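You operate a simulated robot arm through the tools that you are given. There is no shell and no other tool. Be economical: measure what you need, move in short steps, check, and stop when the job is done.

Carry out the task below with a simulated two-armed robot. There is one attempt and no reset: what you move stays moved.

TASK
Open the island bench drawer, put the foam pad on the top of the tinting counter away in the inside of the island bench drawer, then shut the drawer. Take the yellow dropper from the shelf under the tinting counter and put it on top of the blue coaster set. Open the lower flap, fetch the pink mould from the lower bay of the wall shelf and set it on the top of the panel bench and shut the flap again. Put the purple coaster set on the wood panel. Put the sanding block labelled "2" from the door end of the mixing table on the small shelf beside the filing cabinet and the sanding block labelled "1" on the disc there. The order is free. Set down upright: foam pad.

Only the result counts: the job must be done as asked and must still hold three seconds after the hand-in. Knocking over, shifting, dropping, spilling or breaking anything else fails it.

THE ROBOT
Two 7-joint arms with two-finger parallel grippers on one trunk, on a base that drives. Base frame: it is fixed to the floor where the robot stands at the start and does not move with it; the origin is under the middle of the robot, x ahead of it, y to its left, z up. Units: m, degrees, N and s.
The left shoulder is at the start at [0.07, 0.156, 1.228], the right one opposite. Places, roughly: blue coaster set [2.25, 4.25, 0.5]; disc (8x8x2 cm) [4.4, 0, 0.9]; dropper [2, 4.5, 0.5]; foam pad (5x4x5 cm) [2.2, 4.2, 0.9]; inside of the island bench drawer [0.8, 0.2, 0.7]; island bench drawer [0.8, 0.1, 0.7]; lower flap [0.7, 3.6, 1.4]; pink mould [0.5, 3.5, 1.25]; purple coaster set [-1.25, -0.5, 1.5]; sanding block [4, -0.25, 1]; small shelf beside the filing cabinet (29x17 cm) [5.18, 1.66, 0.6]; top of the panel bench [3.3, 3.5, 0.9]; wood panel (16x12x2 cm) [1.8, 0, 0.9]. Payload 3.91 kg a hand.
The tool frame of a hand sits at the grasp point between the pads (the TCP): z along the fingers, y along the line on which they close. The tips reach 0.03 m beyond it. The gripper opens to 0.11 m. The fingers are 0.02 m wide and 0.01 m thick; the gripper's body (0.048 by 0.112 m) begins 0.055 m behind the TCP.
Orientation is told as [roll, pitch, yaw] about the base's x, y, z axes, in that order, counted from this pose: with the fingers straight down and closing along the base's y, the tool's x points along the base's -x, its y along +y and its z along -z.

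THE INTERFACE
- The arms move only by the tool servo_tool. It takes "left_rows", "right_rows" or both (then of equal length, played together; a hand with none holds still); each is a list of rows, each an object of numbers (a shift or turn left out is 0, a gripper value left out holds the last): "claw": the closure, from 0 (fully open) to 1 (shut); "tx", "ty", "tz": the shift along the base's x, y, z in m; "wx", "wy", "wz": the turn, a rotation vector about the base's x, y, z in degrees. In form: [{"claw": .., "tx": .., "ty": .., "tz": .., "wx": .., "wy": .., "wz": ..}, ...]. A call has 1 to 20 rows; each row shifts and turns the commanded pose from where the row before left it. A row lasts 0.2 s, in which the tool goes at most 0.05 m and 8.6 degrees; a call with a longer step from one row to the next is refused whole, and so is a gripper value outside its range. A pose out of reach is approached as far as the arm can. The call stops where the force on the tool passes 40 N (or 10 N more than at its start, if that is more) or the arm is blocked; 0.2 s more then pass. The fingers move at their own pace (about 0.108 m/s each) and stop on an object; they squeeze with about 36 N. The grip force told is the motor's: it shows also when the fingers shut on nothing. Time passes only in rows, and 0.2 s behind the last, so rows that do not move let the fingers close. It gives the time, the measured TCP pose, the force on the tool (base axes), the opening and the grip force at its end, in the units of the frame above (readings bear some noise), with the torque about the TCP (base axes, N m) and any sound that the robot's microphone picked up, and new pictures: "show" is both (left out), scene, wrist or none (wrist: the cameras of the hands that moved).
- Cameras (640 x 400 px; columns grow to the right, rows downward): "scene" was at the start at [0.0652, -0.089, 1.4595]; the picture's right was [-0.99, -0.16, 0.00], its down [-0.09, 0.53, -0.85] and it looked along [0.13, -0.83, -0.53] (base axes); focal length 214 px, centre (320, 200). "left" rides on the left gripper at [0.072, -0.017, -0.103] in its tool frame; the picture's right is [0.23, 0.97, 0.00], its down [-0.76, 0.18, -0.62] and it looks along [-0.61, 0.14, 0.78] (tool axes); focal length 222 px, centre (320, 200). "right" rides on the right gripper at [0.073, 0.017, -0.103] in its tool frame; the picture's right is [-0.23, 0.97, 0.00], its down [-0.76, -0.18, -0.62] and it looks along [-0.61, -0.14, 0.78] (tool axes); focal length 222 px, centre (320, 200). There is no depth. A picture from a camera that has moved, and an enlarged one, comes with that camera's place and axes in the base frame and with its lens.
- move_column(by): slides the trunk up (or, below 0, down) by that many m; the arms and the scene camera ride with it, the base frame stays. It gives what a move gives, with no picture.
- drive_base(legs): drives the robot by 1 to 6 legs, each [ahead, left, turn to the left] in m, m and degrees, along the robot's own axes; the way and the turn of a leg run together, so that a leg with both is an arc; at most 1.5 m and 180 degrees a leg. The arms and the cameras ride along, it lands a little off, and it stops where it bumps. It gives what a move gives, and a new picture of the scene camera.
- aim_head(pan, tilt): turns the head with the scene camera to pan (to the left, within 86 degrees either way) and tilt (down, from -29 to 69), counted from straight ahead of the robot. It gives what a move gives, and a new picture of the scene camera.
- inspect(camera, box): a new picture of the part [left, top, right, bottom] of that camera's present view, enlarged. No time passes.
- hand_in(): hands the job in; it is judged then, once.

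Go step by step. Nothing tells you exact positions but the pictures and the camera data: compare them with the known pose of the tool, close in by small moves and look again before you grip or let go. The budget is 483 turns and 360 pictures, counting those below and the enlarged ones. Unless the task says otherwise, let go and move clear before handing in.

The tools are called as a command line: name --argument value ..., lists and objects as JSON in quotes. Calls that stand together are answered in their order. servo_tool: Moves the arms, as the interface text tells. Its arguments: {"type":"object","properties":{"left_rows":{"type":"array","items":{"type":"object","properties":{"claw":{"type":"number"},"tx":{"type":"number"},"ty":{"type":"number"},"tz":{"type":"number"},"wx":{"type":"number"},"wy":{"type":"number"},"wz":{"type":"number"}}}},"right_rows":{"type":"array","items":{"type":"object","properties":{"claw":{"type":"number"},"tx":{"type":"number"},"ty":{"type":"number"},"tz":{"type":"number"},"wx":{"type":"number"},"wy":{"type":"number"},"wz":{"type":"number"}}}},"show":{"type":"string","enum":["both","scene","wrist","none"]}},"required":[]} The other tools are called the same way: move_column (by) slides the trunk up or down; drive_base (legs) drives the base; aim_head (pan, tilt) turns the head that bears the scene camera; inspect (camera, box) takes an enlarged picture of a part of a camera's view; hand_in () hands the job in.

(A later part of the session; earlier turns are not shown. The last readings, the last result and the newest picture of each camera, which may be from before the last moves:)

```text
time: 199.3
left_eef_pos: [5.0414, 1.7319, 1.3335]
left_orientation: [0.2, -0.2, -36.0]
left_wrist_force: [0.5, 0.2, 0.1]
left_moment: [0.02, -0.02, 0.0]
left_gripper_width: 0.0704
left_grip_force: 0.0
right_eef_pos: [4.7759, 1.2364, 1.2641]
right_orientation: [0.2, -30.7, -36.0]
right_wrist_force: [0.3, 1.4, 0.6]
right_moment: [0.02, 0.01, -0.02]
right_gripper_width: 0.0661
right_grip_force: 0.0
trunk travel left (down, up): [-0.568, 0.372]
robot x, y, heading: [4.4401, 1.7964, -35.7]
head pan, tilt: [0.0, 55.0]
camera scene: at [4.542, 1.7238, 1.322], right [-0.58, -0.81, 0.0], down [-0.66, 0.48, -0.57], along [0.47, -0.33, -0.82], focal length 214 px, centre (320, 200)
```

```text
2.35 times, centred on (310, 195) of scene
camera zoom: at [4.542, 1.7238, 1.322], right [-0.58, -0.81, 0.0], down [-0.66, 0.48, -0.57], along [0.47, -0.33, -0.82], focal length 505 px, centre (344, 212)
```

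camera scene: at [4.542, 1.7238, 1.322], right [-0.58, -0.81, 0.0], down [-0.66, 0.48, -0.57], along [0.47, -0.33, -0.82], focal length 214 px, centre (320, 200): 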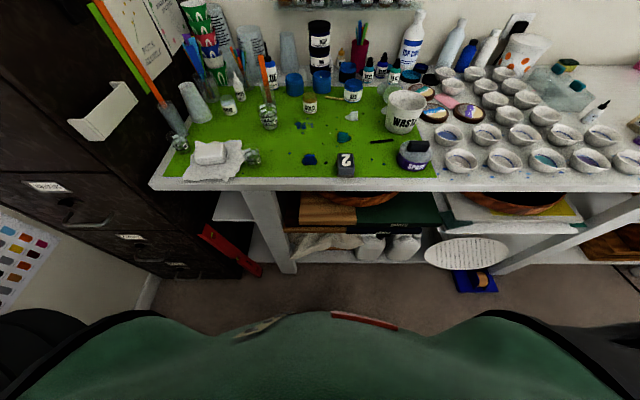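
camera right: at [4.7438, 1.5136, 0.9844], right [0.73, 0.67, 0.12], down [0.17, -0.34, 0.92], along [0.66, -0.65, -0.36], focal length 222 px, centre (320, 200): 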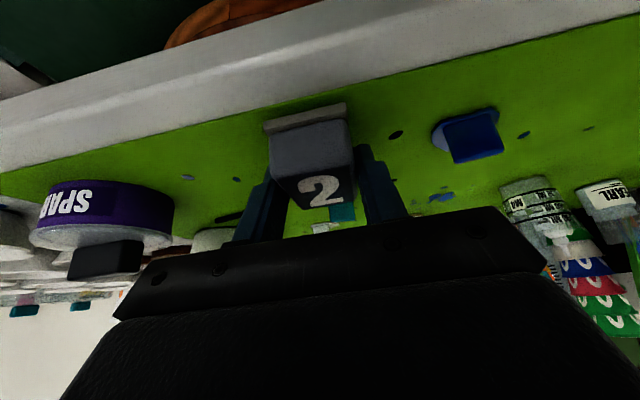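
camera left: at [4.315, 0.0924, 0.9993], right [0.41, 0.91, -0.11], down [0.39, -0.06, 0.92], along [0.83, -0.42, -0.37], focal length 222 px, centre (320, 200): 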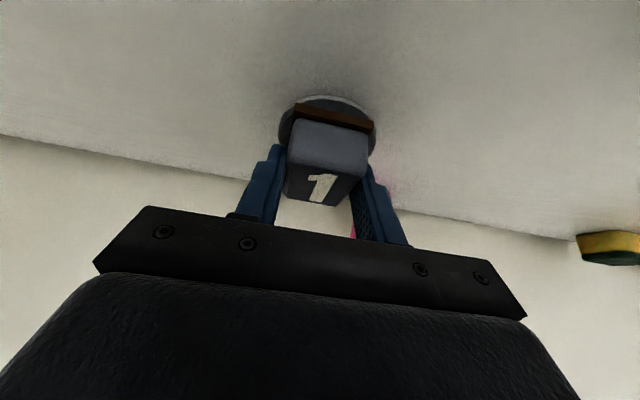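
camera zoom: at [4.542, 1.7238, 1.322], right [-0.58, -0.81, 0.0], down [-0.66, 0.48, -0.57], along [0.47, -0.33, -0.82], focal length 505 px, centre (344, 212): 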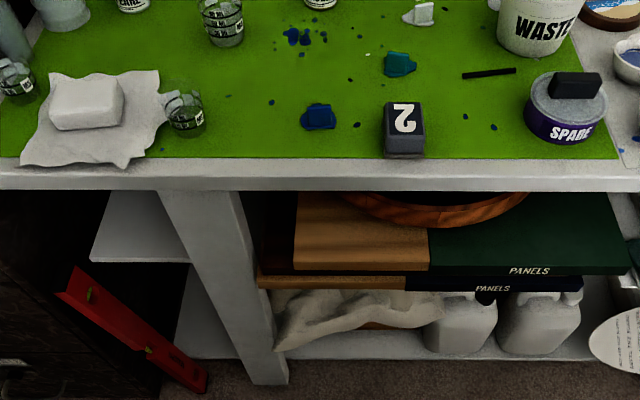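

drive_base --legs '[[-0.08, -0.33, 0]]'

servo_tool --left_rows '[{"tz": -0.01, "wx": -4.4, "wy": -6.08}, {"tz": -0.02, "wx": -4.4, "wy": -6.08}, {"tz": -0.02, "wx": -4.4, "wy": -6.08}, {"tz": -0.02, "wx": -4.4, "wy": -6.08}, {"tz": -0.02, "wx": -4.4, "wy": -6.08}, {"tz": -0.02, "wx": -4.4, "wy": -6.08}, {"tz": -0.02, "wx": -4.4, "wy": -6.08}, {"tz": -0.02, "wx": -4.4, "wy": -6.08}, {"wx": -4.4, "wy": -6.08}, {"wx": -4.4, "wy": -6.08}, {}]'

```text
time: 201.5
left_eef_pos: [4.7802, 1.5119, 1.3349]
left_orientation: [0.0, 0.0, -36.2]
left_wrist_force: [-1.2, -0.9, -0.2]
left_moment: [0.0, 0.0, 0.03]
left_gripper_width: 0.0703
left_grip_force: 0.1
right_eef_pos: [4.5141, 1.0153, 1.2642]
right_orientation: [0.2, -30.7, -36.4]
right_wrist_force: [0.5, -0.4, 0.6]
right_moment: [0.04, -0.02, 0.01]
right_gripper_width: 0.0662
right_grip_force: 0.1
trunk travel left (down, up): [-0.568, 0.372]
robot x, y, heading: [4.1842, 1.578, -36.1]
head pan, tilt: [0.0, 55.0]
camera scene: at [4.2824, 1.5046, 1.322], right [-0.59, -0.81, 0.0], down [-0.66, 0.48, -0.57], along [0.46, -0.34, -0.82], focal length 214 px, centre (320, 200)
```

scene: 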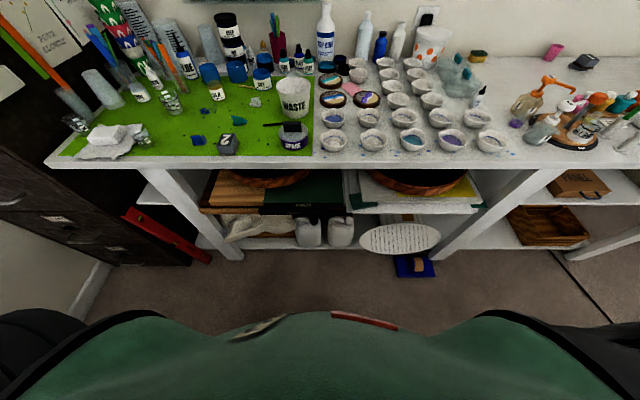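

```text
time: 203.9
left_eef_pos: [4.8626, 1.4738, 1.2317]
left_orientation: [1.5, -75.1, -37.2]
left_wrist_force: [0.1, 0.0, 0.2]
left_moment: [-0.01, -0.01, 0.03]
left_gripper_width: 0.0707
left_grip_force: 0.1
left hand out of reach, approached as far as the arm can: row 7, 8, 9, 10
right_eef_pos: [4.5157, 1.0163, 1.2654]
right_orientation: [0.1, -30.6, -36.3]
right_wrist_force: [-0.2, -0.6, 0.7]
right_moment: [0.0, -0.01, 0.01]
right_gripper_width: 0.066
right_grip_force: 0.1
trunk travel left (down, up): [-0.568, 0.372]
robot x, y, heading: [4.1857, 1.5759, -35.9]
head pan, tilt: [0.0, 55.0]
camera scene: at [4.2825, 1.505, 1.322], right [-0.59, -0.81, 0.0], down [-0.66, 0.48, -0.57], along [0.46, -0.34, -0.82], focal length 214 px, centre (320, 200)
camera left: at [4.7563, 1.5318, 1.1887], right [0.53, 0.82, -0.21], down [-0.23, 0.38, 0.9], along [0.82, -0.42, 0.39], focal length 222 px, centre (320, 200)
```

scene: 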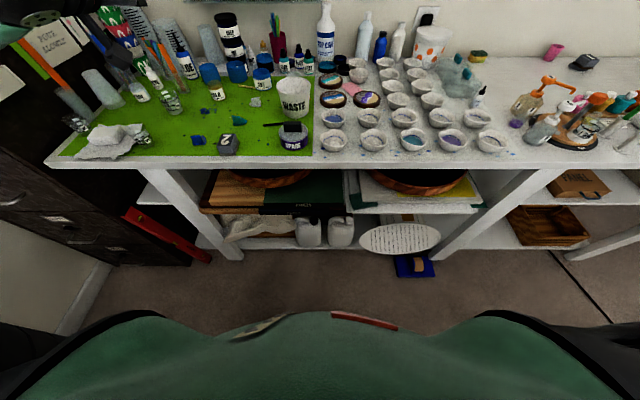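
left: 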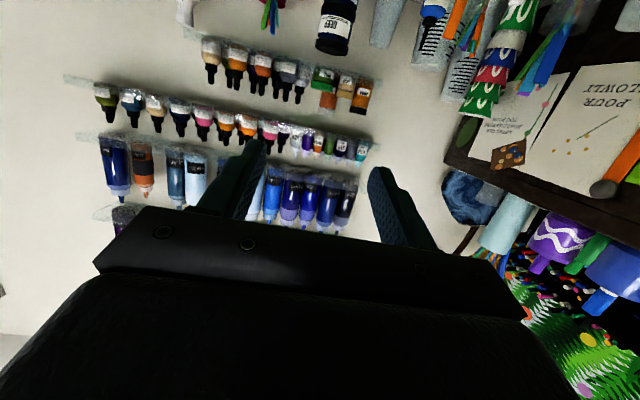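

servo_tool --right_rows '[{"tz": 0.045}, {"tz": 0.045}, {"tz": 0.045}, {"tz": 0.045}, {"tz": 0.045}, {"tz": 0.045}, {"tz": 0.045}]' --show "none"

aim_head --pan 45 --tilt 35

```text
time: 205.5
left_eef_pos: [4.861, 1.4758, 1.2312]
left_orientation: [1.1, -75.2, -37.1]
left_wrist_force: [-0.1, 0.4, -0.8]
left_moment: [-0.03, 0.04, -0.02]
left_gripper_width: 0.0704
left_grip_force: 0.0
right_eef_pos: [4.5149, 1.0183, 1.5791]
right_orientation: [0.1, -30.7, -36.3]
right_wrist_force: [0.6, 0.3, 0.4]
right_moment: [-0.03, 0.02, -0.01]
right_gripper_width: 0.066
right_grip_force: 0.1
trunk travel left (down, up): [-0.568, 0.372]
robot x, y, heading: [4.1841, 1.5769, -35.9]
head pan, tilt: [0.0, 55.0]
```

```text
time: 206.6
left_eef_pos: [4.8619, 1.4741, 1.2312]
left_orientation: [1.3, -75.2, -37.2]
left_wrist_force: [0.6, 0.7, -0.2]
left_moment: [-0.03, 0.02, -0.01]
left_gripper_width: 0.0704
left_grip_force: 0.0
right_eef_pos: [4.5157, 1.0163, 1.5782]
right_orientation: [0.2, -30.6, -36.4]
right_wrist_force: [0.3, -0.2, -0.7]
right_moment: [0.02, -0.01, 0.03]
right_gripper_width: 0.0661
right_grip_force: 0.0
trunk travel left (down, up): [-0.568, 0.372]
robot x, y, heading: [4.182, 1.5762, -36.2]
head pan, tilt: [45.0, 35.0]
camera scene: at [4.3116, 1.5611, 1.3502], right [0.15, -0.99, 0.0], down [-0.57, -0.09, -0.82], along [0.81, 0.13, -0.57], focal length 214 px, centre (320, 200)
```

scene: 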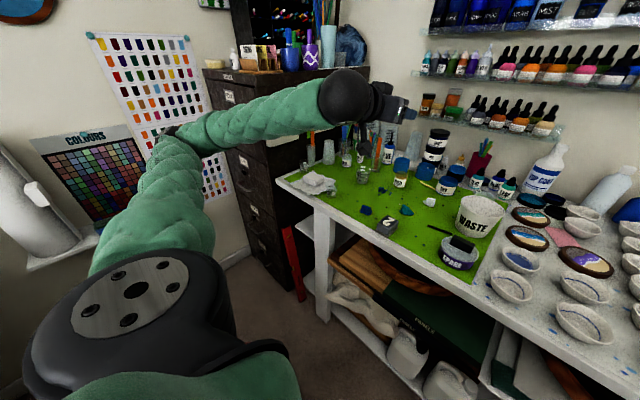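

move_column --by -0.25

servo_tool --left_rows '[{"tx": -0.02, "ty": 0.0145}, {"tx": -0.02, "ty": 0.0145}, {}]'

```text
time: 209.2
left_eef_pos: [4.8611, 1.4753, 0.9828]
left_orientation: [1.3, -75.2, -37.2]
left_wrist_force: [-0.4, -0.3, -0.1]
left_moment: [0.02, -0.01, 0.02]
left_gripper_width: 0.0703
left_grip_force: 0.0
right_eef_pos: [4.5154, 1.0178, 1.3275]
right_orientation: [0.2, -30.8, -36.3]
right_wrist_force: [1.1, -0.4, 0.5]
right_moment: [-0.01, -0.02, 0.0]
right_gripper_width: 0.066
right_grip_force: 0.0
trunk travel left (down, up): [-0.318, 0.622]
robot x, y, heading: [4.1825, 1.5772, -36.0]
head pan, tilt: [45.0, 35.0]
```

```text
time: 210.0
left_eef_pos: [4.8568, 1.488, 0.9997]
left_orientation: [1.2, -75.0, -37.2]
left_wrist_force: [0.8, 0.1, -0.6]
left_moment: [-0.01, -0.01, -0.02]
left_gripper_width: 0.0702
left_grip_force: 0.1
left hand out of reach, approached as far as the arm can: row 1, 2
right_eef_pos: [4.5163, 1.0164, 1.3281]
right_orientation: [0.2, -30.7, -36.4]
right_wrist_force: [0.9, -1.1, 0.3]
right_moment: [-0.01, 0.01, 0.02]
right_gripper_width: 0.0661
right_grip_force: 0.1
trunk travel left (down, up): [-0.318, 0.622]
robot x, y, heading: [4.1818, 1.577, -35.9]
head pan, tilt: [45.0, 35.0]
camera scene: at [4.3115, 1.5612, 1.1002], right [0.16, -0.99, 0.0], down [-0.57, -0.09, -0.82], along [0.81, 0.13, -0.57], focal length 214 px, centre (320, 200)
camera left: at [4.7524, 1.5457, 0.9581], right [0.53, 0.82, -0.21], down [-0.23, 0.38, 0.9], along [0.82, -0.42, 0.38], focal length 222 px, centre (320, 200)
```

scene: 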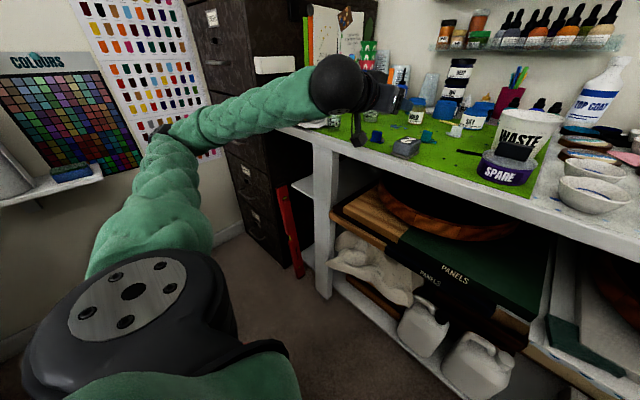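
left: 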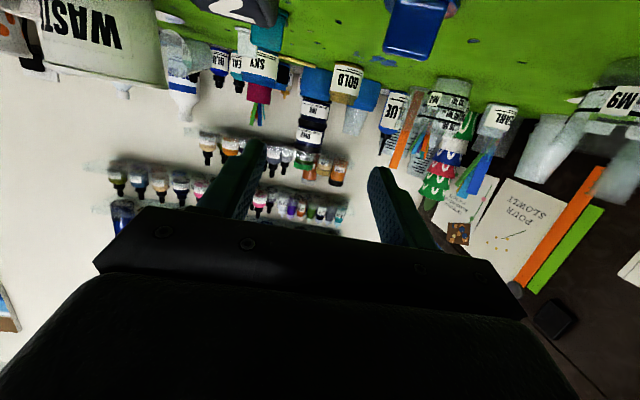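

move_column --by 0.25

drive_base --legs '[[0, -0.15, 0], [0, 0, 25]]'

aim_head --pan 0 --tilt 50

```text
time: 212.6
left_eef_pos: [4.8581, 1.4888, 1.2513]
left_orientation: [1.3, -75.0, -37.2]
left_wrist_force: [0.9, -0.4, 0.1]
left_moment: [-0.01, 0.0, 0.0]
left_gripper_width: 0.0707
left_grip_force: 0.1
right_eef_pos: [4.5163, 1.0168, 1.5785]
right_orientation: [0.2, -30.6, -36.4]
right_wrist_force: [0.3, -0.5, 0.1]
right_moment: [0.02, 0.01, 0.0]
right_gripper_width: 0.0659
right_grip_force: 0.0
trunk travel left (down, up): [-0.568, 0.372]
robot x, y, heading: [4.1835, 1.5735, -36.3]
head pan, tilt: [45.0, 35.0]
```

```text
time: 215.2
left_eef_pos: [4.7435, 1.6617, 1.2511]
left_orientation: [1.2, -75.0, -12.1]
left_wrist_force: [0.4, 0.1, 0.2]
left_moment: [0.03, -0.01, 0.03]
left_gripper_width: 0.0704
left_grip_force: 0.0
right_eef_pos: [4.6337, 1.0902, 1.5777]
right_orientation: [0.3, -30.7, -11.2]
right_wrist_force: [-0.5, -0.1, 1.2]
right_moment: [0.03, 0.0, 0.02]
right_gripper_width: 0.0661
right_grip_force: 0.1
trunk travel left (down, up): [-0.568, 0.372]
robot x, y, heading: [4.096, 1.4556, -10.9]
head pan, tilt: [45.0, 35.0]
camera scene: at [4.218, 1.4957, 1.3502], right [0.56, -0.83, 0.0], down [-0.48, -0.32, -0.82], along [0.68, 0.46, -0.57], focal length 214 px, centre (320, 200)
```

scene: 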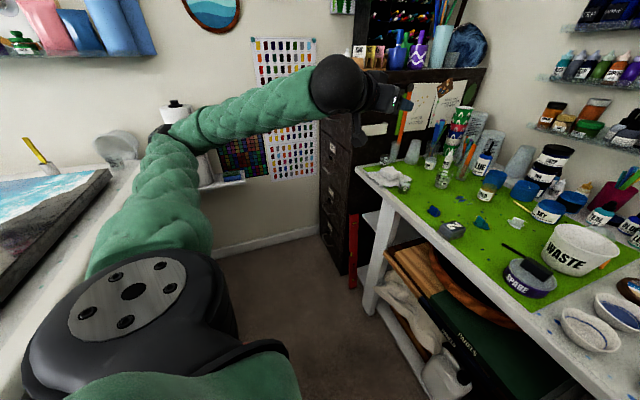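

```text
time: 216.3
left_eef_pos: [4.7426, 1.6619, 1.2509]
left_orientation: [1.2, -75.0, -12.2]
left_wrist_force: [1.6, 0.2, -0.5]
left_moment: [0.02, 0.05, 0.01]
left_gripper_width: 0.0704
left_grip_force: 0.0
right_eef_pos: [4.6338, 1.0901, 1.5798]
right_orientation: [0.2, -30.7, -11.2]
right_wrist_force: [-0.7, 0.0, -0.6]
right_moment: [-0.01, 0.02, 0.04]
right_gripper_width: 0.0661
right_grip_force: 0.0
trunk travel left (down, up): [-0.568, 0.372]
robot x, y, heading: [4.0963, 1.4526, -11.0]
head pan, tilt: [0.0, 50.0]
camera scene: at [4.2206, 1.4317, 1.3285], right [-0.19, -0.98, 0.0], down [-0.75, 0.15, -0.64], along [0.63, -0.12, -0.77], focal length 214 px, centre (320, 200)
```

scene: 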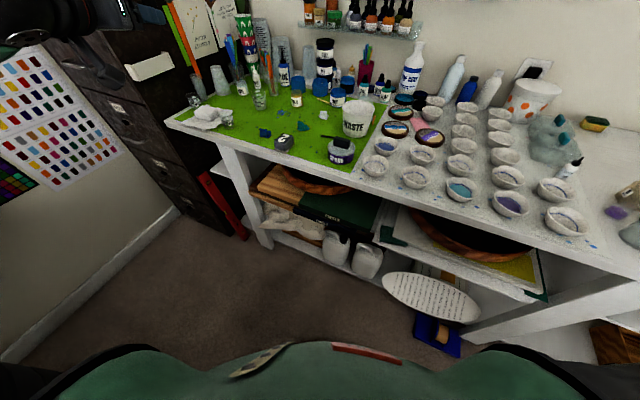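

servo_tool --left_rows '[{"wx": 1.43, "wy": 7.35}, {"wx": 1.43, "wy": 7.35}, {"ty": -0.0206, "tz": -0.0338, "wz": -8}, {"ty": -0.0206, "tz": -0.0338, "wz": -8}, {"ty": -0.0206, "tz": -0.0338, "wz": -8}, {"ty": -0.0206, "tz": -0.0338}, {"ty": -0.0206, "tz": -0.0338}, {"ty": -0.0206, "tz": -0.0338}, {"ty": -0.0206, "tz": -0.0338}, {"ty": -0.0206, "tz": -0.0338}, {}]'

```text
time: 218.7
left_eef_pos: [4.7427, 1.4976, 0.9812]
left_orientation: [0.6, -60.1, -35.6]
left_wrist_force: [0.0, -0.2, -0.2]
left_moment: [0.01, -0.03, 0.0]
left_gripper_width: 0.0703
left_grip_force: 0.1
right_eef_pos: [4.6335, 1.0889, 1.5783]
right_orientation: [0.2, -30.7, -11.3]
right_wrist_force: [0.2, 0.5, -0.3]
right_moment: [-0.01, -0.01, 0.0]
right_gripper_width: 0.0661
right_grip_force: 0.1
trunk travel left (down, up): [-0.568, 0.372]
robot x, y, heading: [4.0959, 1.4564, -11.0]
head pan, tilt: [0.0, 50.0]
camera scene: at [4.2202, 1.4316, 1.3286], right [-0.19, -0.98, 0.0], down [-0.75, 0.15, -0.64], along [0.63, -0.12, -0.77], focal length 214 px, centre (320, 200)
camera left: at [4.6302, 1.5565, 0.9709], right [0.47, 0.86, -0.19], down [-0.03, 0.23, 0.97], along [0.88, -0.45, 0.14], focal length 222 px, centre (320, 200)
```

scene: 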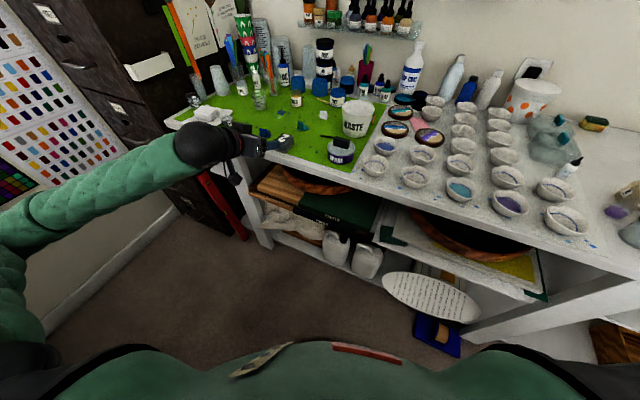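
left: 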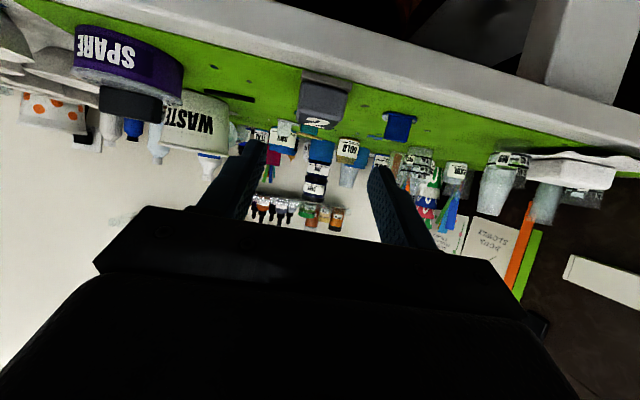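

servo_tool --left_rows '[{"tx": 0.0164, "ty": -0.0123, "tz": -0.0122}, {"tx": 0.0164, "ty": -0.0123, "tz": -0.0122}, {"tx": 0.0164, "ty": -0.0123, "tz": -0.0122}, {"tx": 0.0164, "ty": -0.0123, "tz": -0.0122}, {"tx": 0.0164, "ty": -0.0123, "tz": -0.009}, {}]' --show "wrist"

inspect --camera "scene" --box '[180, 80, 360, 200]'

```text
time: 220.1
left_eef_pos: [4.8239, 1.433, 0.9237]
left_orientation: [0.6, -60.1, -35.6]
left_wrist_force: [-0.7, 1.0, 0.1]
left_moment: [-0.01, -0.02, 0.02]
left_gripper_width: 0.0706
left_grip_force: 0.1
right_eef_pos: [4.6323, 1.0907, 1.5781]
right_orientation: [0.1, -30.7, -11.4]
right_wrist_force: [-0.4, -0.7, 0.5]
right_moment: [-0.01, -0.03, 0.01]
right_gripper_width: 0.0658
right_grip_force: 0.0
trunk travel left (down, up): [-0.568, 0.372]
robot x, y, heading: [4.0963, 1.4582, -11.4]
head pan, tilt: [0.0, 50.0]
camera left: at [4.7116, 1.4937, 0.9127], right [0.47, 0.86, -0.19], down [-0.03, 0.23, 0.97], along [0.88, -0.45, 0.14], focal length 222 px, centre (320, 200)
```

left: 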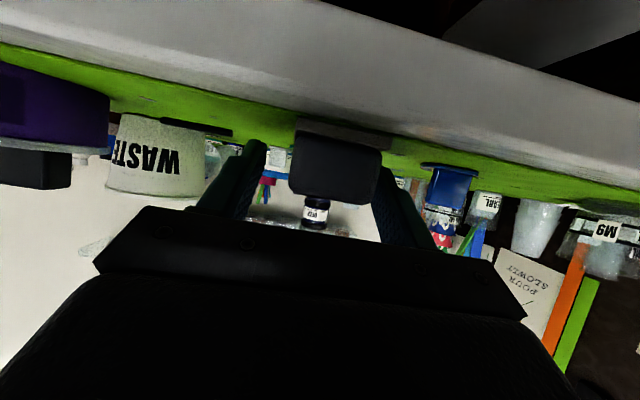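

```text
3.33 times, centred on (270, 140) of scene
camera zoom: at [4.2202, 1.4318, 1.3286], right [-0.19, -0.98, 0.0], down [-0.75, 0.15, -0.64], along [0.63, -0.12, -0.77], focal length 715 px, centre (487, 400)
```

zoom: 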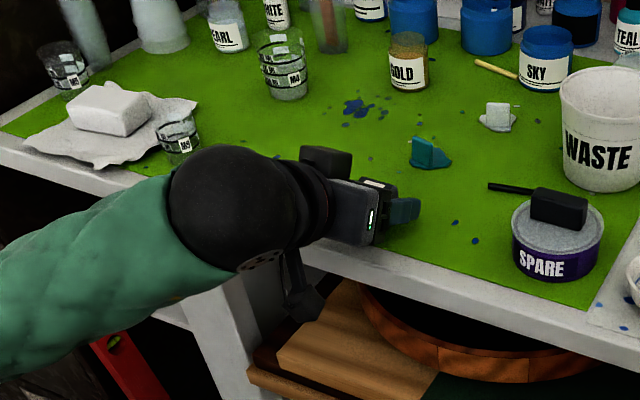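

servo_tool --left_rows '[{"tx": 0.0035, "ty": 0.005, "tz": -0.002}, {"claw": 1}, {"claw": 1}, {"claw": 1}, {"tz": 0.015}, {"tz": 0.03}, {}]' --show "wrist"

```text
time: 221.7
left_eef_pos: [4.8289, 1.4399, 0.9668]
left_orientation: [0.5, -60.0, -35.4]
left_wrist_force: [0.0, -0.5, -0.5]
left_moment: [0.02, 0.01, 0.01]
left_gripper_width: 0.0425
left_grip_force: 35.1
right_eef_pos: [4.6335, 1.0901, 1.5786]
right_orientation: [0.3, -30.8, -11.2]
right_wrist_force: [0.1, -0.5, -0.7]
right_moment: [0.02, -0.01, 0.03]
right_gripper_width: 0.0658
right_grip_force: 0.1
trunk travel left (down, up): [-0.568, 0.372]
robot x, y, heading: [4.0938, 1.4545, -11.3]
head pan, tilt: [0.0, 50.0]
camera left: at [4.7159, 1.499, 0.9554], right [0.47, 0.86, -0.19], down [-0.03, 0.23, 0.97], along [0.88, -0.45, 0.14], focal length 222 px, centre (320, 200)
```

left: 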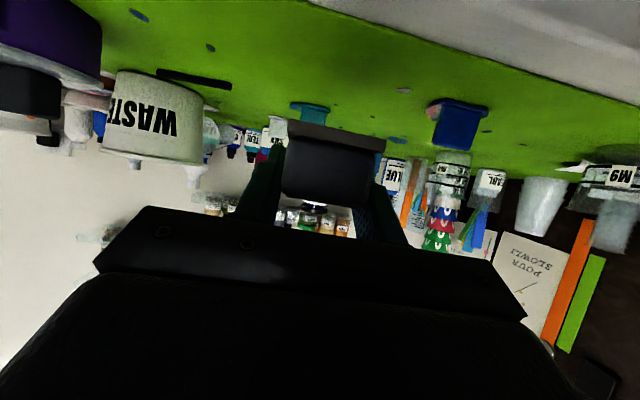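

servo_tool --left_rows '[{"tz": 0.04}, {"tx": -0.032, "ty": 0.024, "tz": 0.02}, {"tx": -0.032, "ty": 0.024, "tz": 0.02}, {"tx": -0.032, "ty": 0.024, "tz": 0.02}, {"tx": -0.032, "ty": 0.024}, {"tx": -0.032, "ty": 0.024}, {}]' --show "none"

drive_base --legs '[[0.2, 0.346, 0]]'

aim_head --pan 20 --tilt 50

```text
time: 223.3
left_eef_pos: [4.7364, 1.5515, 1.075]
left_orientation: [0.7, -60.0, -35.5]
left_wrist_force: [0.4, -0.1, -1.0]
left_moment: [-0.01, 0.01, -0.01]
left_gripper_width: 0.0427
left_grip_force: 36.4
left hand out of reach, approached as far as the arm can: row 5, 6
right_eef_pos: [4.6346, 1.0882, 1.5781]
right_orientation: [0.2, -30.7, -11.3]
right_wrist_force: [0.4, -0.2, -1.0]
right_moment: [0.01, 0.0, -0.01]
right_gripper_width: 0.0661
right_grip_force: 0.1
trunk travel left (down, up): [-0.568, 0.372]
robot x, y, heading: [4.0881, 1.4529, -10.9]
head pan, tilt: [0.0, 50.0]
```

```text
time: 225.8
left_eef_pos: [4.9998, 1.8593, 1.0754]
left_orientation: [0.5, -60.0, -35.3]
left_wrist_force: [-0.7, 0.5, -1.4]
left_moment: [0.01, 0.03, -0.01]
left_gripper_width: 0.0424
left_grip_force: 35.9
right_eef_pos: [4.8997, 1.398, 1.5783]
right_orientation: [0.1, -30.7, -11.0]
right_wrist_force: [-0.6, 0.5, -0.7]
right_moment: [-0.04, 0.02, -0.04]
right_gripper_width: 0.0661
right_grip_force: 0.1
trunk travel left (down, up): [-0.568, 0.372]
robot x, y, heading: [4.3605, 1.759, -10.7]
head pan, tilt: [0.0, 50.0]
camera scene: at [4.4853, 1.7371, 1.3285], right [-0.19, -0.98, 0.0], down [-0.75, 0.14, -0.64], along [0.63, -0.12, -0.77], focal length 214 px, centre (320, 200)
```

scene: 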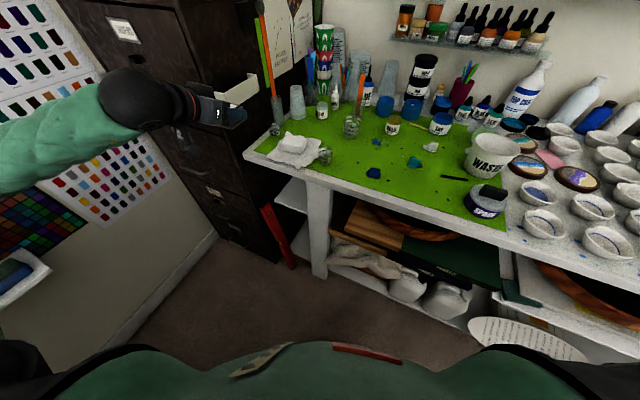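

```text
time: 226.7
left_eef_pos: [5.0001, 1.86, 1.0769]
left_orientation: [0.6, -60.0, -35.4]
left_wrist_force: [0.3, 0.4, -1.4]
left_moment: [-0.02, 0.01, 0.02]
left_gripper_width: 0.0427
left_grip_force: 36.2
right_eef_pos: [4.899, 1.3947, 1.5789]
right_orientation: [0.1, -30.8, -11.2]
right_wrist_force: [-0.4, 0.9, 0.5]
right_moment: [-0.02, 0.03, -0.01]
right_gripper_width: 0.066
right_grip_force: 0.0
trunk travel left (down, up): [-0.568, 0.372]
robot x, y, heading: [4.3565, 1.7575, -10.8]
head pan, tilt: [20.0, 50.0]
camera scene: at [4.4849, 1.763, 1.3285], right [0.16, -0.99, 0.0], down [-0.76, -0.12, -0.64], along [0.63, 0.1, -0.77], focal length 214 px, centre (320, 200)
```

scene: 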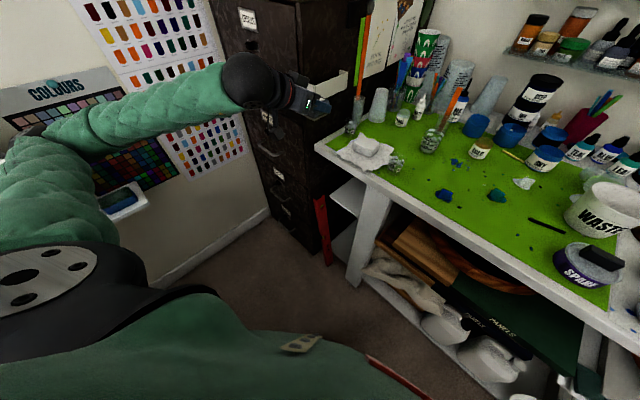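

inspect --camera "scene" --box '[290, 120, 430, 290]'

```text
2.35 times, centred on (360, 205) of scene
camera zoom: at [4.4849, 1.763, 1.3285], right [0.16, -0.99, 0.0], down [-0.76, -0.12, -0.64], along [0.63, 0.1, -0.77], focal length 505 px, centre (226, 188)
```

zoom: 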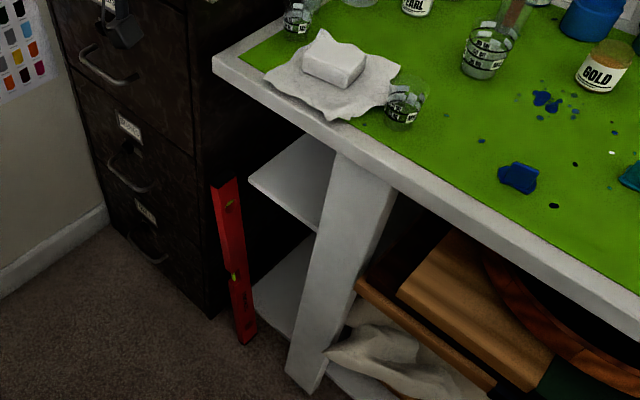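

servo_tool --right_rows '[{"tx": -0.03, "ty": -0.01, "tz": 0.03}, {"tx": -0.03, "ty": -0.01, "tz": 0.03}, {"tx": -0.03, "ty": -0.01, "tz": 0.03}, {"tx": -0.03, "ty": -0.01, "tz": 0.03}, {"tx": -0.03, "ty": -0.01, "tz": 0.03}]' --left_rows '[{"tx": -0.006, "ty": -0.008}, {"tx": -0.006, "ty": -0.008}, {"tx": -0.006, "ty": -0.008}, {"tx": -0.006, "ty": -0.008}, {"tx": -0.006, "ty": -0.008}]' --show "none"

```text
time: 227.9
left_eef_pos: [4.9922, 1.816, 1.0794]
left_orientation: [0.5, -60.0, -35.4]
left_wrist_force: [-0.7, -0.5, -0.5]
left_moment: [0.03, 0.0, -0.01]
left_gripper_width: 0.0426
left_grip_force: 36.2
left hand out of reach, approached as far as the arm can: row 1, 2, 3, 4, 5
right_eef_pos: [4.7474, 1.3454, 1.7276]
right_orientation: [0.2, -30.8, -11.2]
right_wrist_force: [-0.2, 0.0, 0.6]
right_moment: [0.03, -0.03, -0.01]
right_gripper_width: 0.0662
right_grip_force: 0.1
trunk travel left (down, up): [-0.568, 0.372]
robot x, y, heading: [4.3548, 1.7602, -11.1]
head pan, tilt: [20.0, 50.0]
```

drive_base --legs '[[-0.045, 0.021, 0]]'

move_column --by -0.2

servo_tool --left_rows '[{}]'

```text
time: 228.8
left_eef_pos: [4.9517, 1.8446, 1.0783]
left_orientation: [0.6, -60.1, -35.4]
left_wrist_force: [0.3, -0.1, -1.9]
left_moment: [-0.03, 0.02, -0.01]
left_gripper_width: 0.0425
left_grip_force: 35.8
right_eef_pos: [4.7055, 1.3741, 1.7277]
right_orientation: [0.1, -30.8, -11.1]
right_wrist_force: [-0.4, 0.6, 0.1]
right_moment: [0.01, -0.02, 0.06]
right_gripper_width: 0.0663
right_grip_force: 0.1
trunk travel left (down, up): [-0.568, 0.372]
robot x, y, heading: [4.3164, 1.7917, -10.9]
head pan, tilt: [20.0, 50.0]
camera scene: at [4.4431, 1.7929, 1.3287], right [0.16, -0.99, 0.0], down [-0.76, -0.12, -0.64], along [0.64, 0.1, -0.77], focal length 214 px, centre (320, 200)
```

scene: 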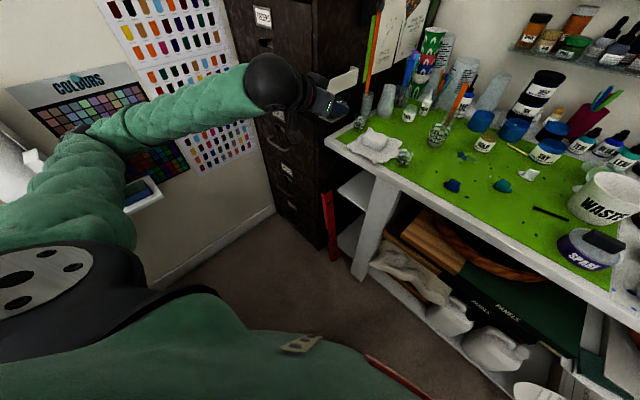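

```text
time: 230.9
left_eef_pos: [4.9532, 1.8442, 0.8771]
left_orientation: [0.6, -59.9, -35.3]
left_wrist_force: [-0.2, -1.3, 0.3]
left_moment: [0.02, 0.01, 0.02]
left_gripper_width: 0.0427
left_grip_force: 36.4
right_eef_pos: [4.7082, 1.3728, 1.5273]
right_orientation: [0.2, -30.8, -11.2]
right_wrist_force: [1.1, -1.0, 0.9]
right_moment: [0.0, 0.01, 0.03]
right_gripper_width: 0.066
right_grip_force: 0.1
trunk travel left (down, up): [-0.368, 0.572]
robot x, y, heading: [4.3205, 1.7912, -10.7]
head pan, tilt: [20.0, 50.0]
```

```text
time: 231.3
left_eef_pos: [4.9537, 1.8439, 0.878]
left_orientation: [0.5, -59.9, -35.4]
left_wrist_force: [0.0, -0.9, -0.4]
left_moment: [-0.02, 0.01, 0.01]
left_gripper_width: 0.0426
left_grip_force: 36.2
right_eef_pos: [4.7077, 1.3733, 1.5271]
right_orientation: [0.2, -30.7, -11.2]
right_wrist_force: [-0.2, -0.5, -0.1]
right_moment: [0.01, -0.04, -0.03]
right_gripper_width: 0.0662
right_grip_force: 0.0
trunk travel left (down, up): [-0.368, 0.572]
robot x, y, heading: [4.3199, 1.7901, -10.8]
head pan, tilt: [20.0, 50.0]
camera scene: at [4.445, 1.7917, 1.1285], right [0.16, -0.99, 0.0], down [-0.76, -0.12, -0.64], along [0.63, 0.1, -0.77], focal length 214 px, centre (320, 200)
camera left: at [4.841, 1.9025, 0.8673], right [0.46, 0.86, -0.19], down [-0.03, 0.23, 0.97], along [0.89, -0.45, 0.13], focal length 222 px, centre (320, 200)
```

scene: 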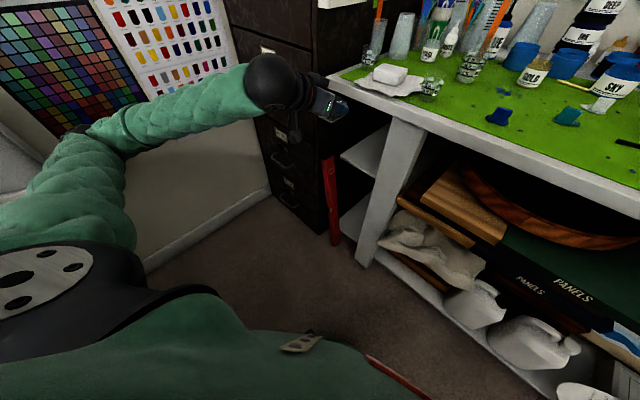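
left: 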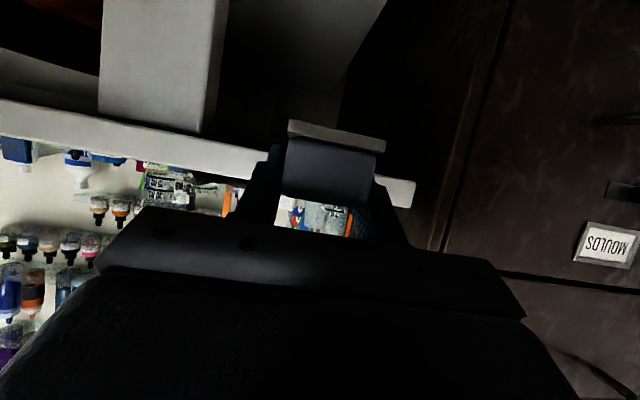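

move_column --by -0.18

servo_tool --left_rows '[{"tx": 0.016, "ty": -0.012}, {"tx": 0.016, "ty": -0.012}, {}]'

```text
time: 233.3
left_eef_pos: [4.9536, 1.8448, 0.6986]
left_orientation: [0.5, -60.1, -35.3]
left_wrist_force: [-0.8, -0.8, -0.5]
left_moment: [0.01, -0.02, -0.03]
left_gripper_width: 0.0427
left_grip_force: 35.9
right_eef_pos: [4.7066, 1.3743, 1.348]
right_orientation: [0.1, -30.8, -11.1]
right_wrist_force: [-0.2, 0.8, 0.6]
right_moment: [-0.04, 0.03, 0.02]
right_gripper_width: 0.0658
right_grip_force: 0.0
trunk travel left (down, up): [-0.188, 0.752]
robot x, y, heading: [4.3176, 1.7942, -10.6]
head pan, tilt: [20.0, 50.0]
```

```text
time: 234.2
left_eef_pos: [4.9875, 1.8201, 0.6992]
left_orientation: [0.6, -59.9, -35.4]
left_wrist_force: [0.5, 0.8, -1.2]
left_moment: [0.02, 0.0, 0.01]
left_gripper_width: 0.0424
left_grip_force: 35.5
right_eef_pos: [4.7076, 1.3751, 1.3471]
right_orientation: [0.2, -30.7, -11.1]
right_wrist_force: [-0.5, 0.7, 0.3]
right_moment: [0.0, -0.01, -0.01]
right_gripper_width: 0.0663
right_grip_force: 0.1
trunk travel left (down, up): [-0.188, 0.752]
robot x, y, heading: [4.322, 1.7923, -10.8]
head pan, tilt: [20.0, 50.0]
camera scene: at [4.445, 1.7917, 0.9485], right [0.16, -0.99, 0.0], down [-0.76, -0.12, -0.64], along [0.63, 0.1, -0.77], focal length 214 px, centre (320, 200)
camera left: at [4.874, 1.8792, 0.6884], right [0.46, 0.86, -0.19], down [-0.03, 0.23, 0.97], along [0.89, -0.45, 0.13], focal length 222 px, centre (320, 200)
```

scene: 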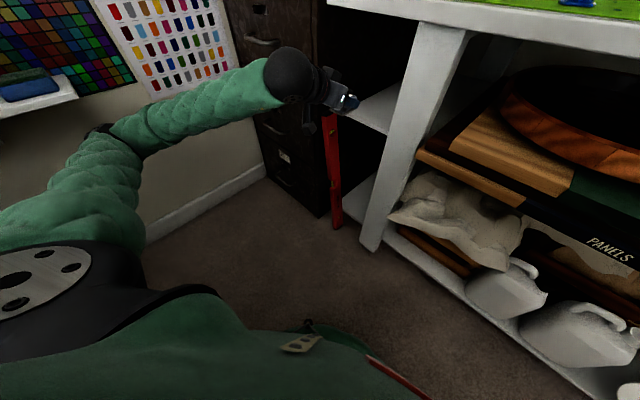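
left: 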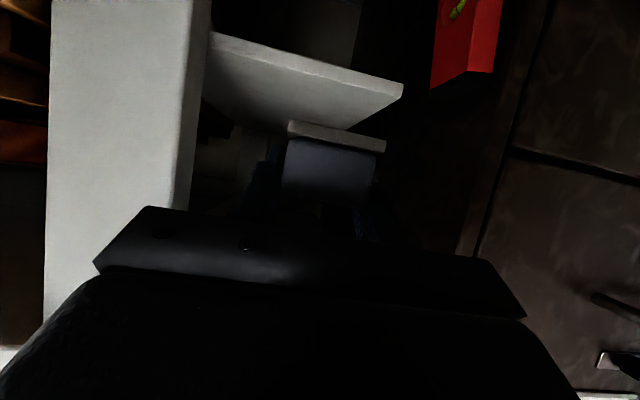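

servo_tool --left_rows '[{"tx": 0.0214, "ty": -0.0188, "tz": -0.005}, {"tx": 0.0214, "ty": -0.0188, "tz": -0.005}, {"tx": 0.0214, "ty": -0.0188, "tz": -0.005}, {"tx": 0.0214, "ty": -0.0188, "tz": -0.005}, {"tx": 0.0214, "ty": -0.0188, "tz": -0.006}, {"tx": 0.0214, "ty": -0.0188, "tz": -0.006}, {}]'

```text
time: 235.8
left_eef_pos: [5.1136, 1.709, 0.6646]
left_orientation: [0.6, -59.9, -35.5]
left_wrist_force: [0.2, -0.4, -1.1]
left_moment: [0.0, 0.02, -0.01]
left_gripper_width: 0.0426
left_grip_force: 35.5
right_eef_pos: [4.7065, 1.3731, 1.3476]
right_orientation: [0.3, -30.9, -11.1]
right_wrist_force: [-0.4, 0.0, -0.7]
right_moment: [-0.02, 0.0, 0.01]
right_gripper_width: 0.0658
right_grip_force: 0.2
trunk travel left (down, up): [-0.188, 0.752]
robot x, y, heading: [4.32, 1.7877, -10.7]
head pan, tilt: [20.0, 50.0]
camera scene: at [4.445, 1.7916, 0.9485], right [0.16, -0.99, 0.0], down [-0.76, -0.12, -0.64], along [0.63, 0.1, -0.77], focal length 214 px, centre (320, 200)
camera left: at [5.0025, 1.7669, 0.6537], right [0.46, 0.86, -0.19], down [-0.03, 0.23, 0.97], along [0.88, -0.45, 0.13], focal length 222 px, centre (320, 200)
```

scene: 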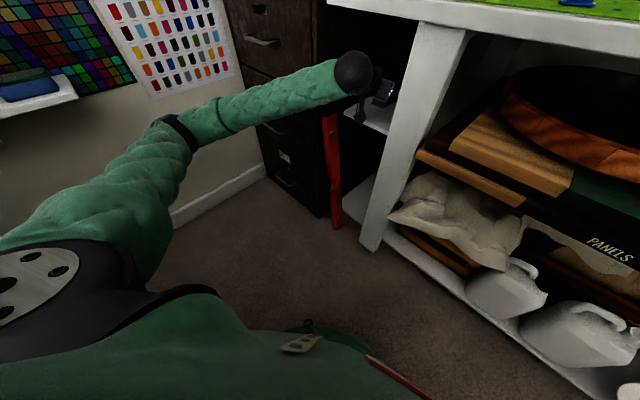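
left: 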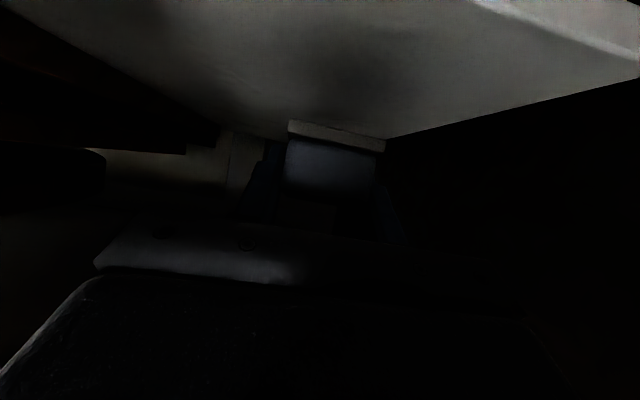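

servo_tool --left_rows '[{"tz": -0.012}, {"tz": -0.01}, {"tz": -0.006}, {"tz": -0.004}, {}]' --show "wrist"

```text
time: 236.9
left_eef_pos: [5.1146, 1.7076, 0.6338]
left_orientation: [0.6, -59.9, -35.5]
left_wrist_force: [-0.6, -0.4, -0.9]
left_moment: [0.0, 0.02, -0.01]
left_gripper_width: 0.0425
left_grip_force: 35.7
right_eef_pos: [4.7076, 1.3735, 1.3469]
right_orientation: [0.2, -30.8, -11.1]
right_wrist_force: [0.3, -0.5, 0.3]
right_moment: [0.02, 0.01, 0.02]
right_gripper_width: 0.0658
right_grip_force: 0.1
trunk travel left (down, up): [-0.188, 0.752]
robot x, y, heading: [4.3182, 1.7889, -11.0]
head pan, tilt: [20.0, 50.0]
camera left: at [5.0017, 1.7664, 0.6233], right [0.46, 0.86, -0.19], down [-0.03, 0.23, 0.97], along [0.89, -0.45, 0.13], focal length 222 px, centre (320, 200)
```

left: 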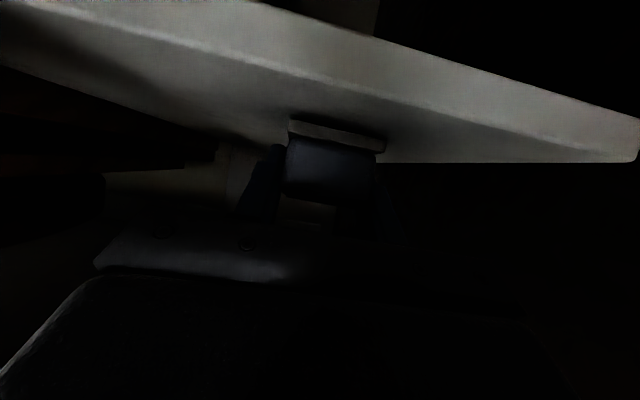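

servo_tool --left_rows '[{"tz": -0.002}, {"tz": -0.002}, {"tz": -0.002}, {"tz": -0.002}, {}]' --show "none"

```text
time: 238.2
left_eef_pos: [5.1136, 1.7063, 0.6292]
left_orientation: [0.6, -60.3, -35.5]
left_wrist_force: [9.2, -6.9, 26.3]
left_moment: [-0.34, 0.18, 0.07]
left_gripper_width: 0.0424
left_grip_force: 36.1
right_eef_pos: [4.7056, 1.3742, 1.349]
right_orientation: [0.3, -30.7, -11.1]
right_wrist_force: [0.8, 0.3, 0.8]
right_moment: [0.05, -0.01, 0.03]
right_gripper_width: 0.0659
right_grip_force: 0.0
trunk travel left (down, up): [-0.188, 0.752]
robot x, y, heading: [4.3197, 1.7924, -10.8]
head pan, tilt: [20.0, 50.0]
```

Contact at 26 N. I'll open slightly and back out the way I came.

servo_tool --left_rows '[{"tz": 0.003}, {"claw": 0.4}, {"claw": 0.4}, {"tx": -0.014, "ty": 0.0102, "tz": 0.009}, {"tx": -0.02, "ty": 0.0145, "tz": 0.012}, {"tx": -0.024, "ty": 0.0175, "tz": 0.012}, {"tx": -0.024, "ty": 0.0175, "tz": 0.012}, {"tx": -0.024, "ty": 0.0175, "tz": 0.01}, {"tx": -0.024, "ty": 0.0175, "tz": 0.01}, {}]'

inspect --camera "scene" --box '[300, 40, 450, 150]'

```text
time: 240.3
left_eef_pos: [4.9834, 1.7994, 0.6946]
left_orientation: [0.5, -59.9, -35.4]
left_wrist_force: [0.4, -0.2, -0.2]
left_moment: [0.0, -0.02, -0.06]
left_gripper_width: 0.066
left_grip_force: 0.0
right_eef_pos: [4.708, 1.3744, 1.3481]
right_orientation: [0.2, -30.8, -11.1]
right_wrist_force: [-0.3, 0.3, -0.2]
right_moment: [-0.01, 0.01, -0.04]
right_gripper_width: 0.066
right_grip_force: 0.0
trunk travel left (down, up): [-0.188, 0.752]
robot x, y, heading: [4.3195, 1.7884, -11.1]
head pan, tilt: [20.0, 50.0]
camera scene: at [4.445, 1.7918, 0.9485], right [0.16, -0.99, 0.0], down [-0.76, -0.12, -0.64], along [0.63, 0.1, -0.77], focal length 214 px, centre (320, 200)
camera left: at [4.871, 1.8584, 0.6841], right [0.46, 0.86, -0.19], down [-0.03, 0.23, 0.97], along [0.89, -0.45, 0.13], focal length 222 px, centre (320, 200)
```

scene: 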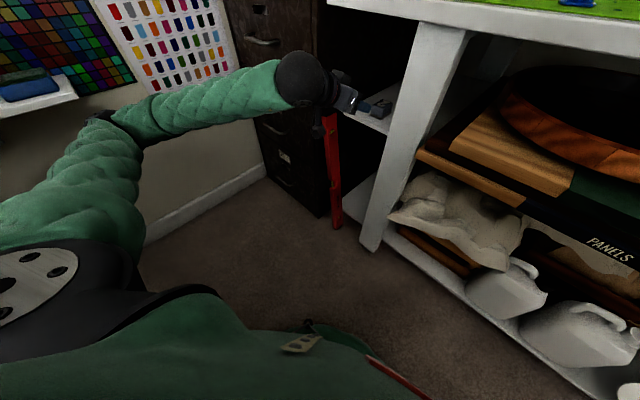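
left: 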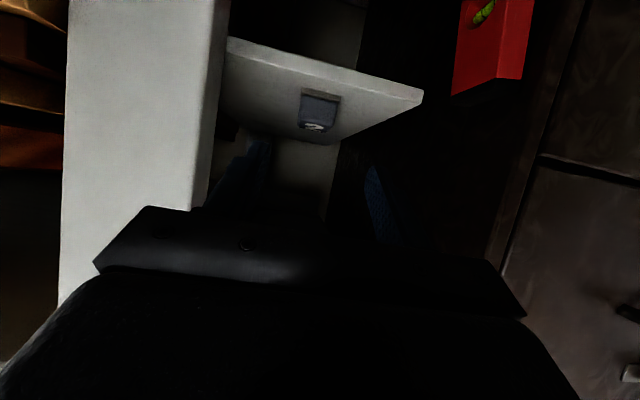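

```text
3.64 times, centred on (375, 95) of scene
camera zoom: at [4.445, 1.7918, 0.9485], right [0.16, -0.99, 0.0], down [-0.76, -0.12, -0.64], along [0.63, 0.1, -0.77], focal length 780 px, centre (120, 582)
```

zoom: 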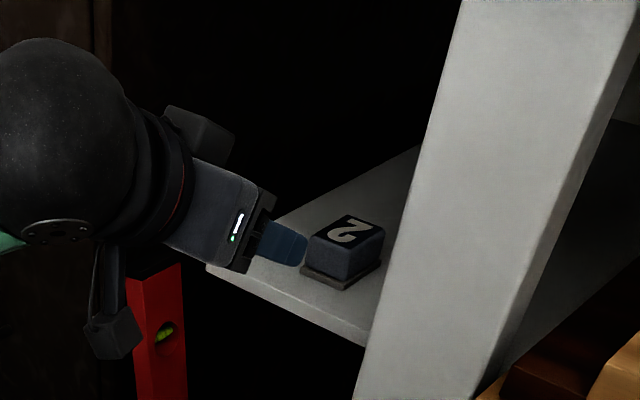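

servo_tool --left_rows '[{"tx": -0.02, "ty": 0.0145}, {"tx": -0.02, "ty": 0.0145}, {"tx": -0.015, "ty": 0.011}, {}]' --show "none"

```text
time: 241.3
left_eef_pos: [4.9519, 1.8352, 0.6986]
left_orientation: [0.6, -59.9, -35.5]
left_wrist_force: [0.6, -1.0, 0.3]
left_moment: [0.0, 0.0, 0.01]
left_gripper_width: 0.0661
left_grip_force: 0.0
left hand out of reach, approached as far as the arm can: row 2, 3
right_eef_pos: [4.7071, 1.3744, 1.3476]
right_orientation: [0.1, -30.8, -11.1]
right_wrist_force: [0.5, -0.2, -0.1]
right_moment: [0.0, 0.03, 0.01]
right_gripper_width: 0.0658
right_grip_force: 0.0
trunk travel left (down, up): [-0.188, 0.752]
robot x, y, heading: [4.3199, 1.7896, -10.8]
head pan, tilt: [20.0, 50.0]
```

move_column --by 0.5

servo_tool --left_rows '[{"tz": 0.045, "wx": 1.45, "wy": 7.4}, {"tz": 0.045, "wx": 1.45, "wy": 7.4}, {"tz": 0.045, "wx": 1.45, "wy": 7.4}, {"tz": 0.045, "wx": 1.45, "wy": 7.4}, {"tz": 0.045, "wx": 1.45, "wy": 7.4}, {"wx": 1.45, "wy": 7.4}, {"wx": 1.45, "wy": 7.4}, {"wx": 1.45, "wy": 7.4}, {"wz": 8}, {"wz": 8}, {"wz": 8}]' --right_rows '[{"wx": 1.45, "wy": 7.4}, {"wx": 1.45, "wy": 7.4}, {"wx": 1.45, "wy": 7.4}, {"wx": 1.45, "wy": 7.4}, {}, {}, {}, {}, {}, {}, {}]' --show "none"

aim_head --pan 0 --tilt 30

```text
refused: 0.5 is not a number from -0.4 to 0.4
```

```text
time: 243.8
left_eef_pos: [4.9527, 1.8355, 0.9227]
left_orientation: [-20.4, -1.8, 1.1]
left_wrist_force: [-0.4, 0.0, 0.2]
left_moment: [0.02, -0.01, -0.01]
left_gripper_width: 0.0661
left_grip_force: 0.0
right_eef_pos: [4.7093, 1.3749, 1.2714]
right_orientation: [0.7, -1.7, -11.1]
right_wrist_force: [0.2, 0.2, 0.0]
right_moment: [-0.02, 0.02, 0.02]
right_gripper_width: 0.0661
right_grip_force: 0.1
right hand out of reach, approached as far as the arm can: row 3, 4
trunk travel left (down, up): [-0.188, 0.752]
robot x, y, heading: [4.317, 1.7891, -10.8]
head pan, tilt: [20.0, 50.0]
```

```text
time: 244.6
left_eef_pos: [4.9526, 1.8362, 0.923]
left_orientation: [-20.4, -1.8, 1.0]
left_wrist_force: [0.3, 0.6, 0.1]
left_moment: [-0.01, -0.02, -0.03]
left_gripper_width: 0.0661
left_grip_force: 0.0
right_eef_pos: [4.7081, 1.3737, 1.272]
right_orientation: [0.7, -1.7, -11.1]
right_wrist_force: [0.3, 0.2, -0.1]
right_moment: [0.01, 0.02, -0.03]
right_gripper_width: 0.0659
right_grip_force: 0.1
trunk travel left (down, up): [-0.188, 0.752]
robot x, y, heading: [4.3221, 1.7887, -10.7]
head pan, tilt: [0.0, 30.0]
camera scene: at [4.4579, 1.7625, 0.978], right [-0.19, -0.98, 0.0], down [-0.49, 0.09, -0.87], along [0.85, -0.16, -0.5], focal length 214 px, centre (320, 200)
```

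scene: 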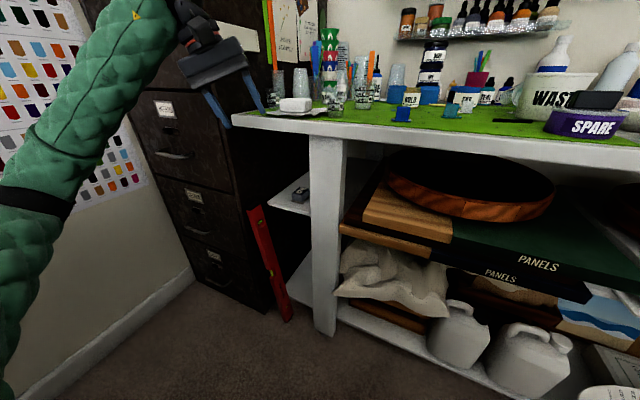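

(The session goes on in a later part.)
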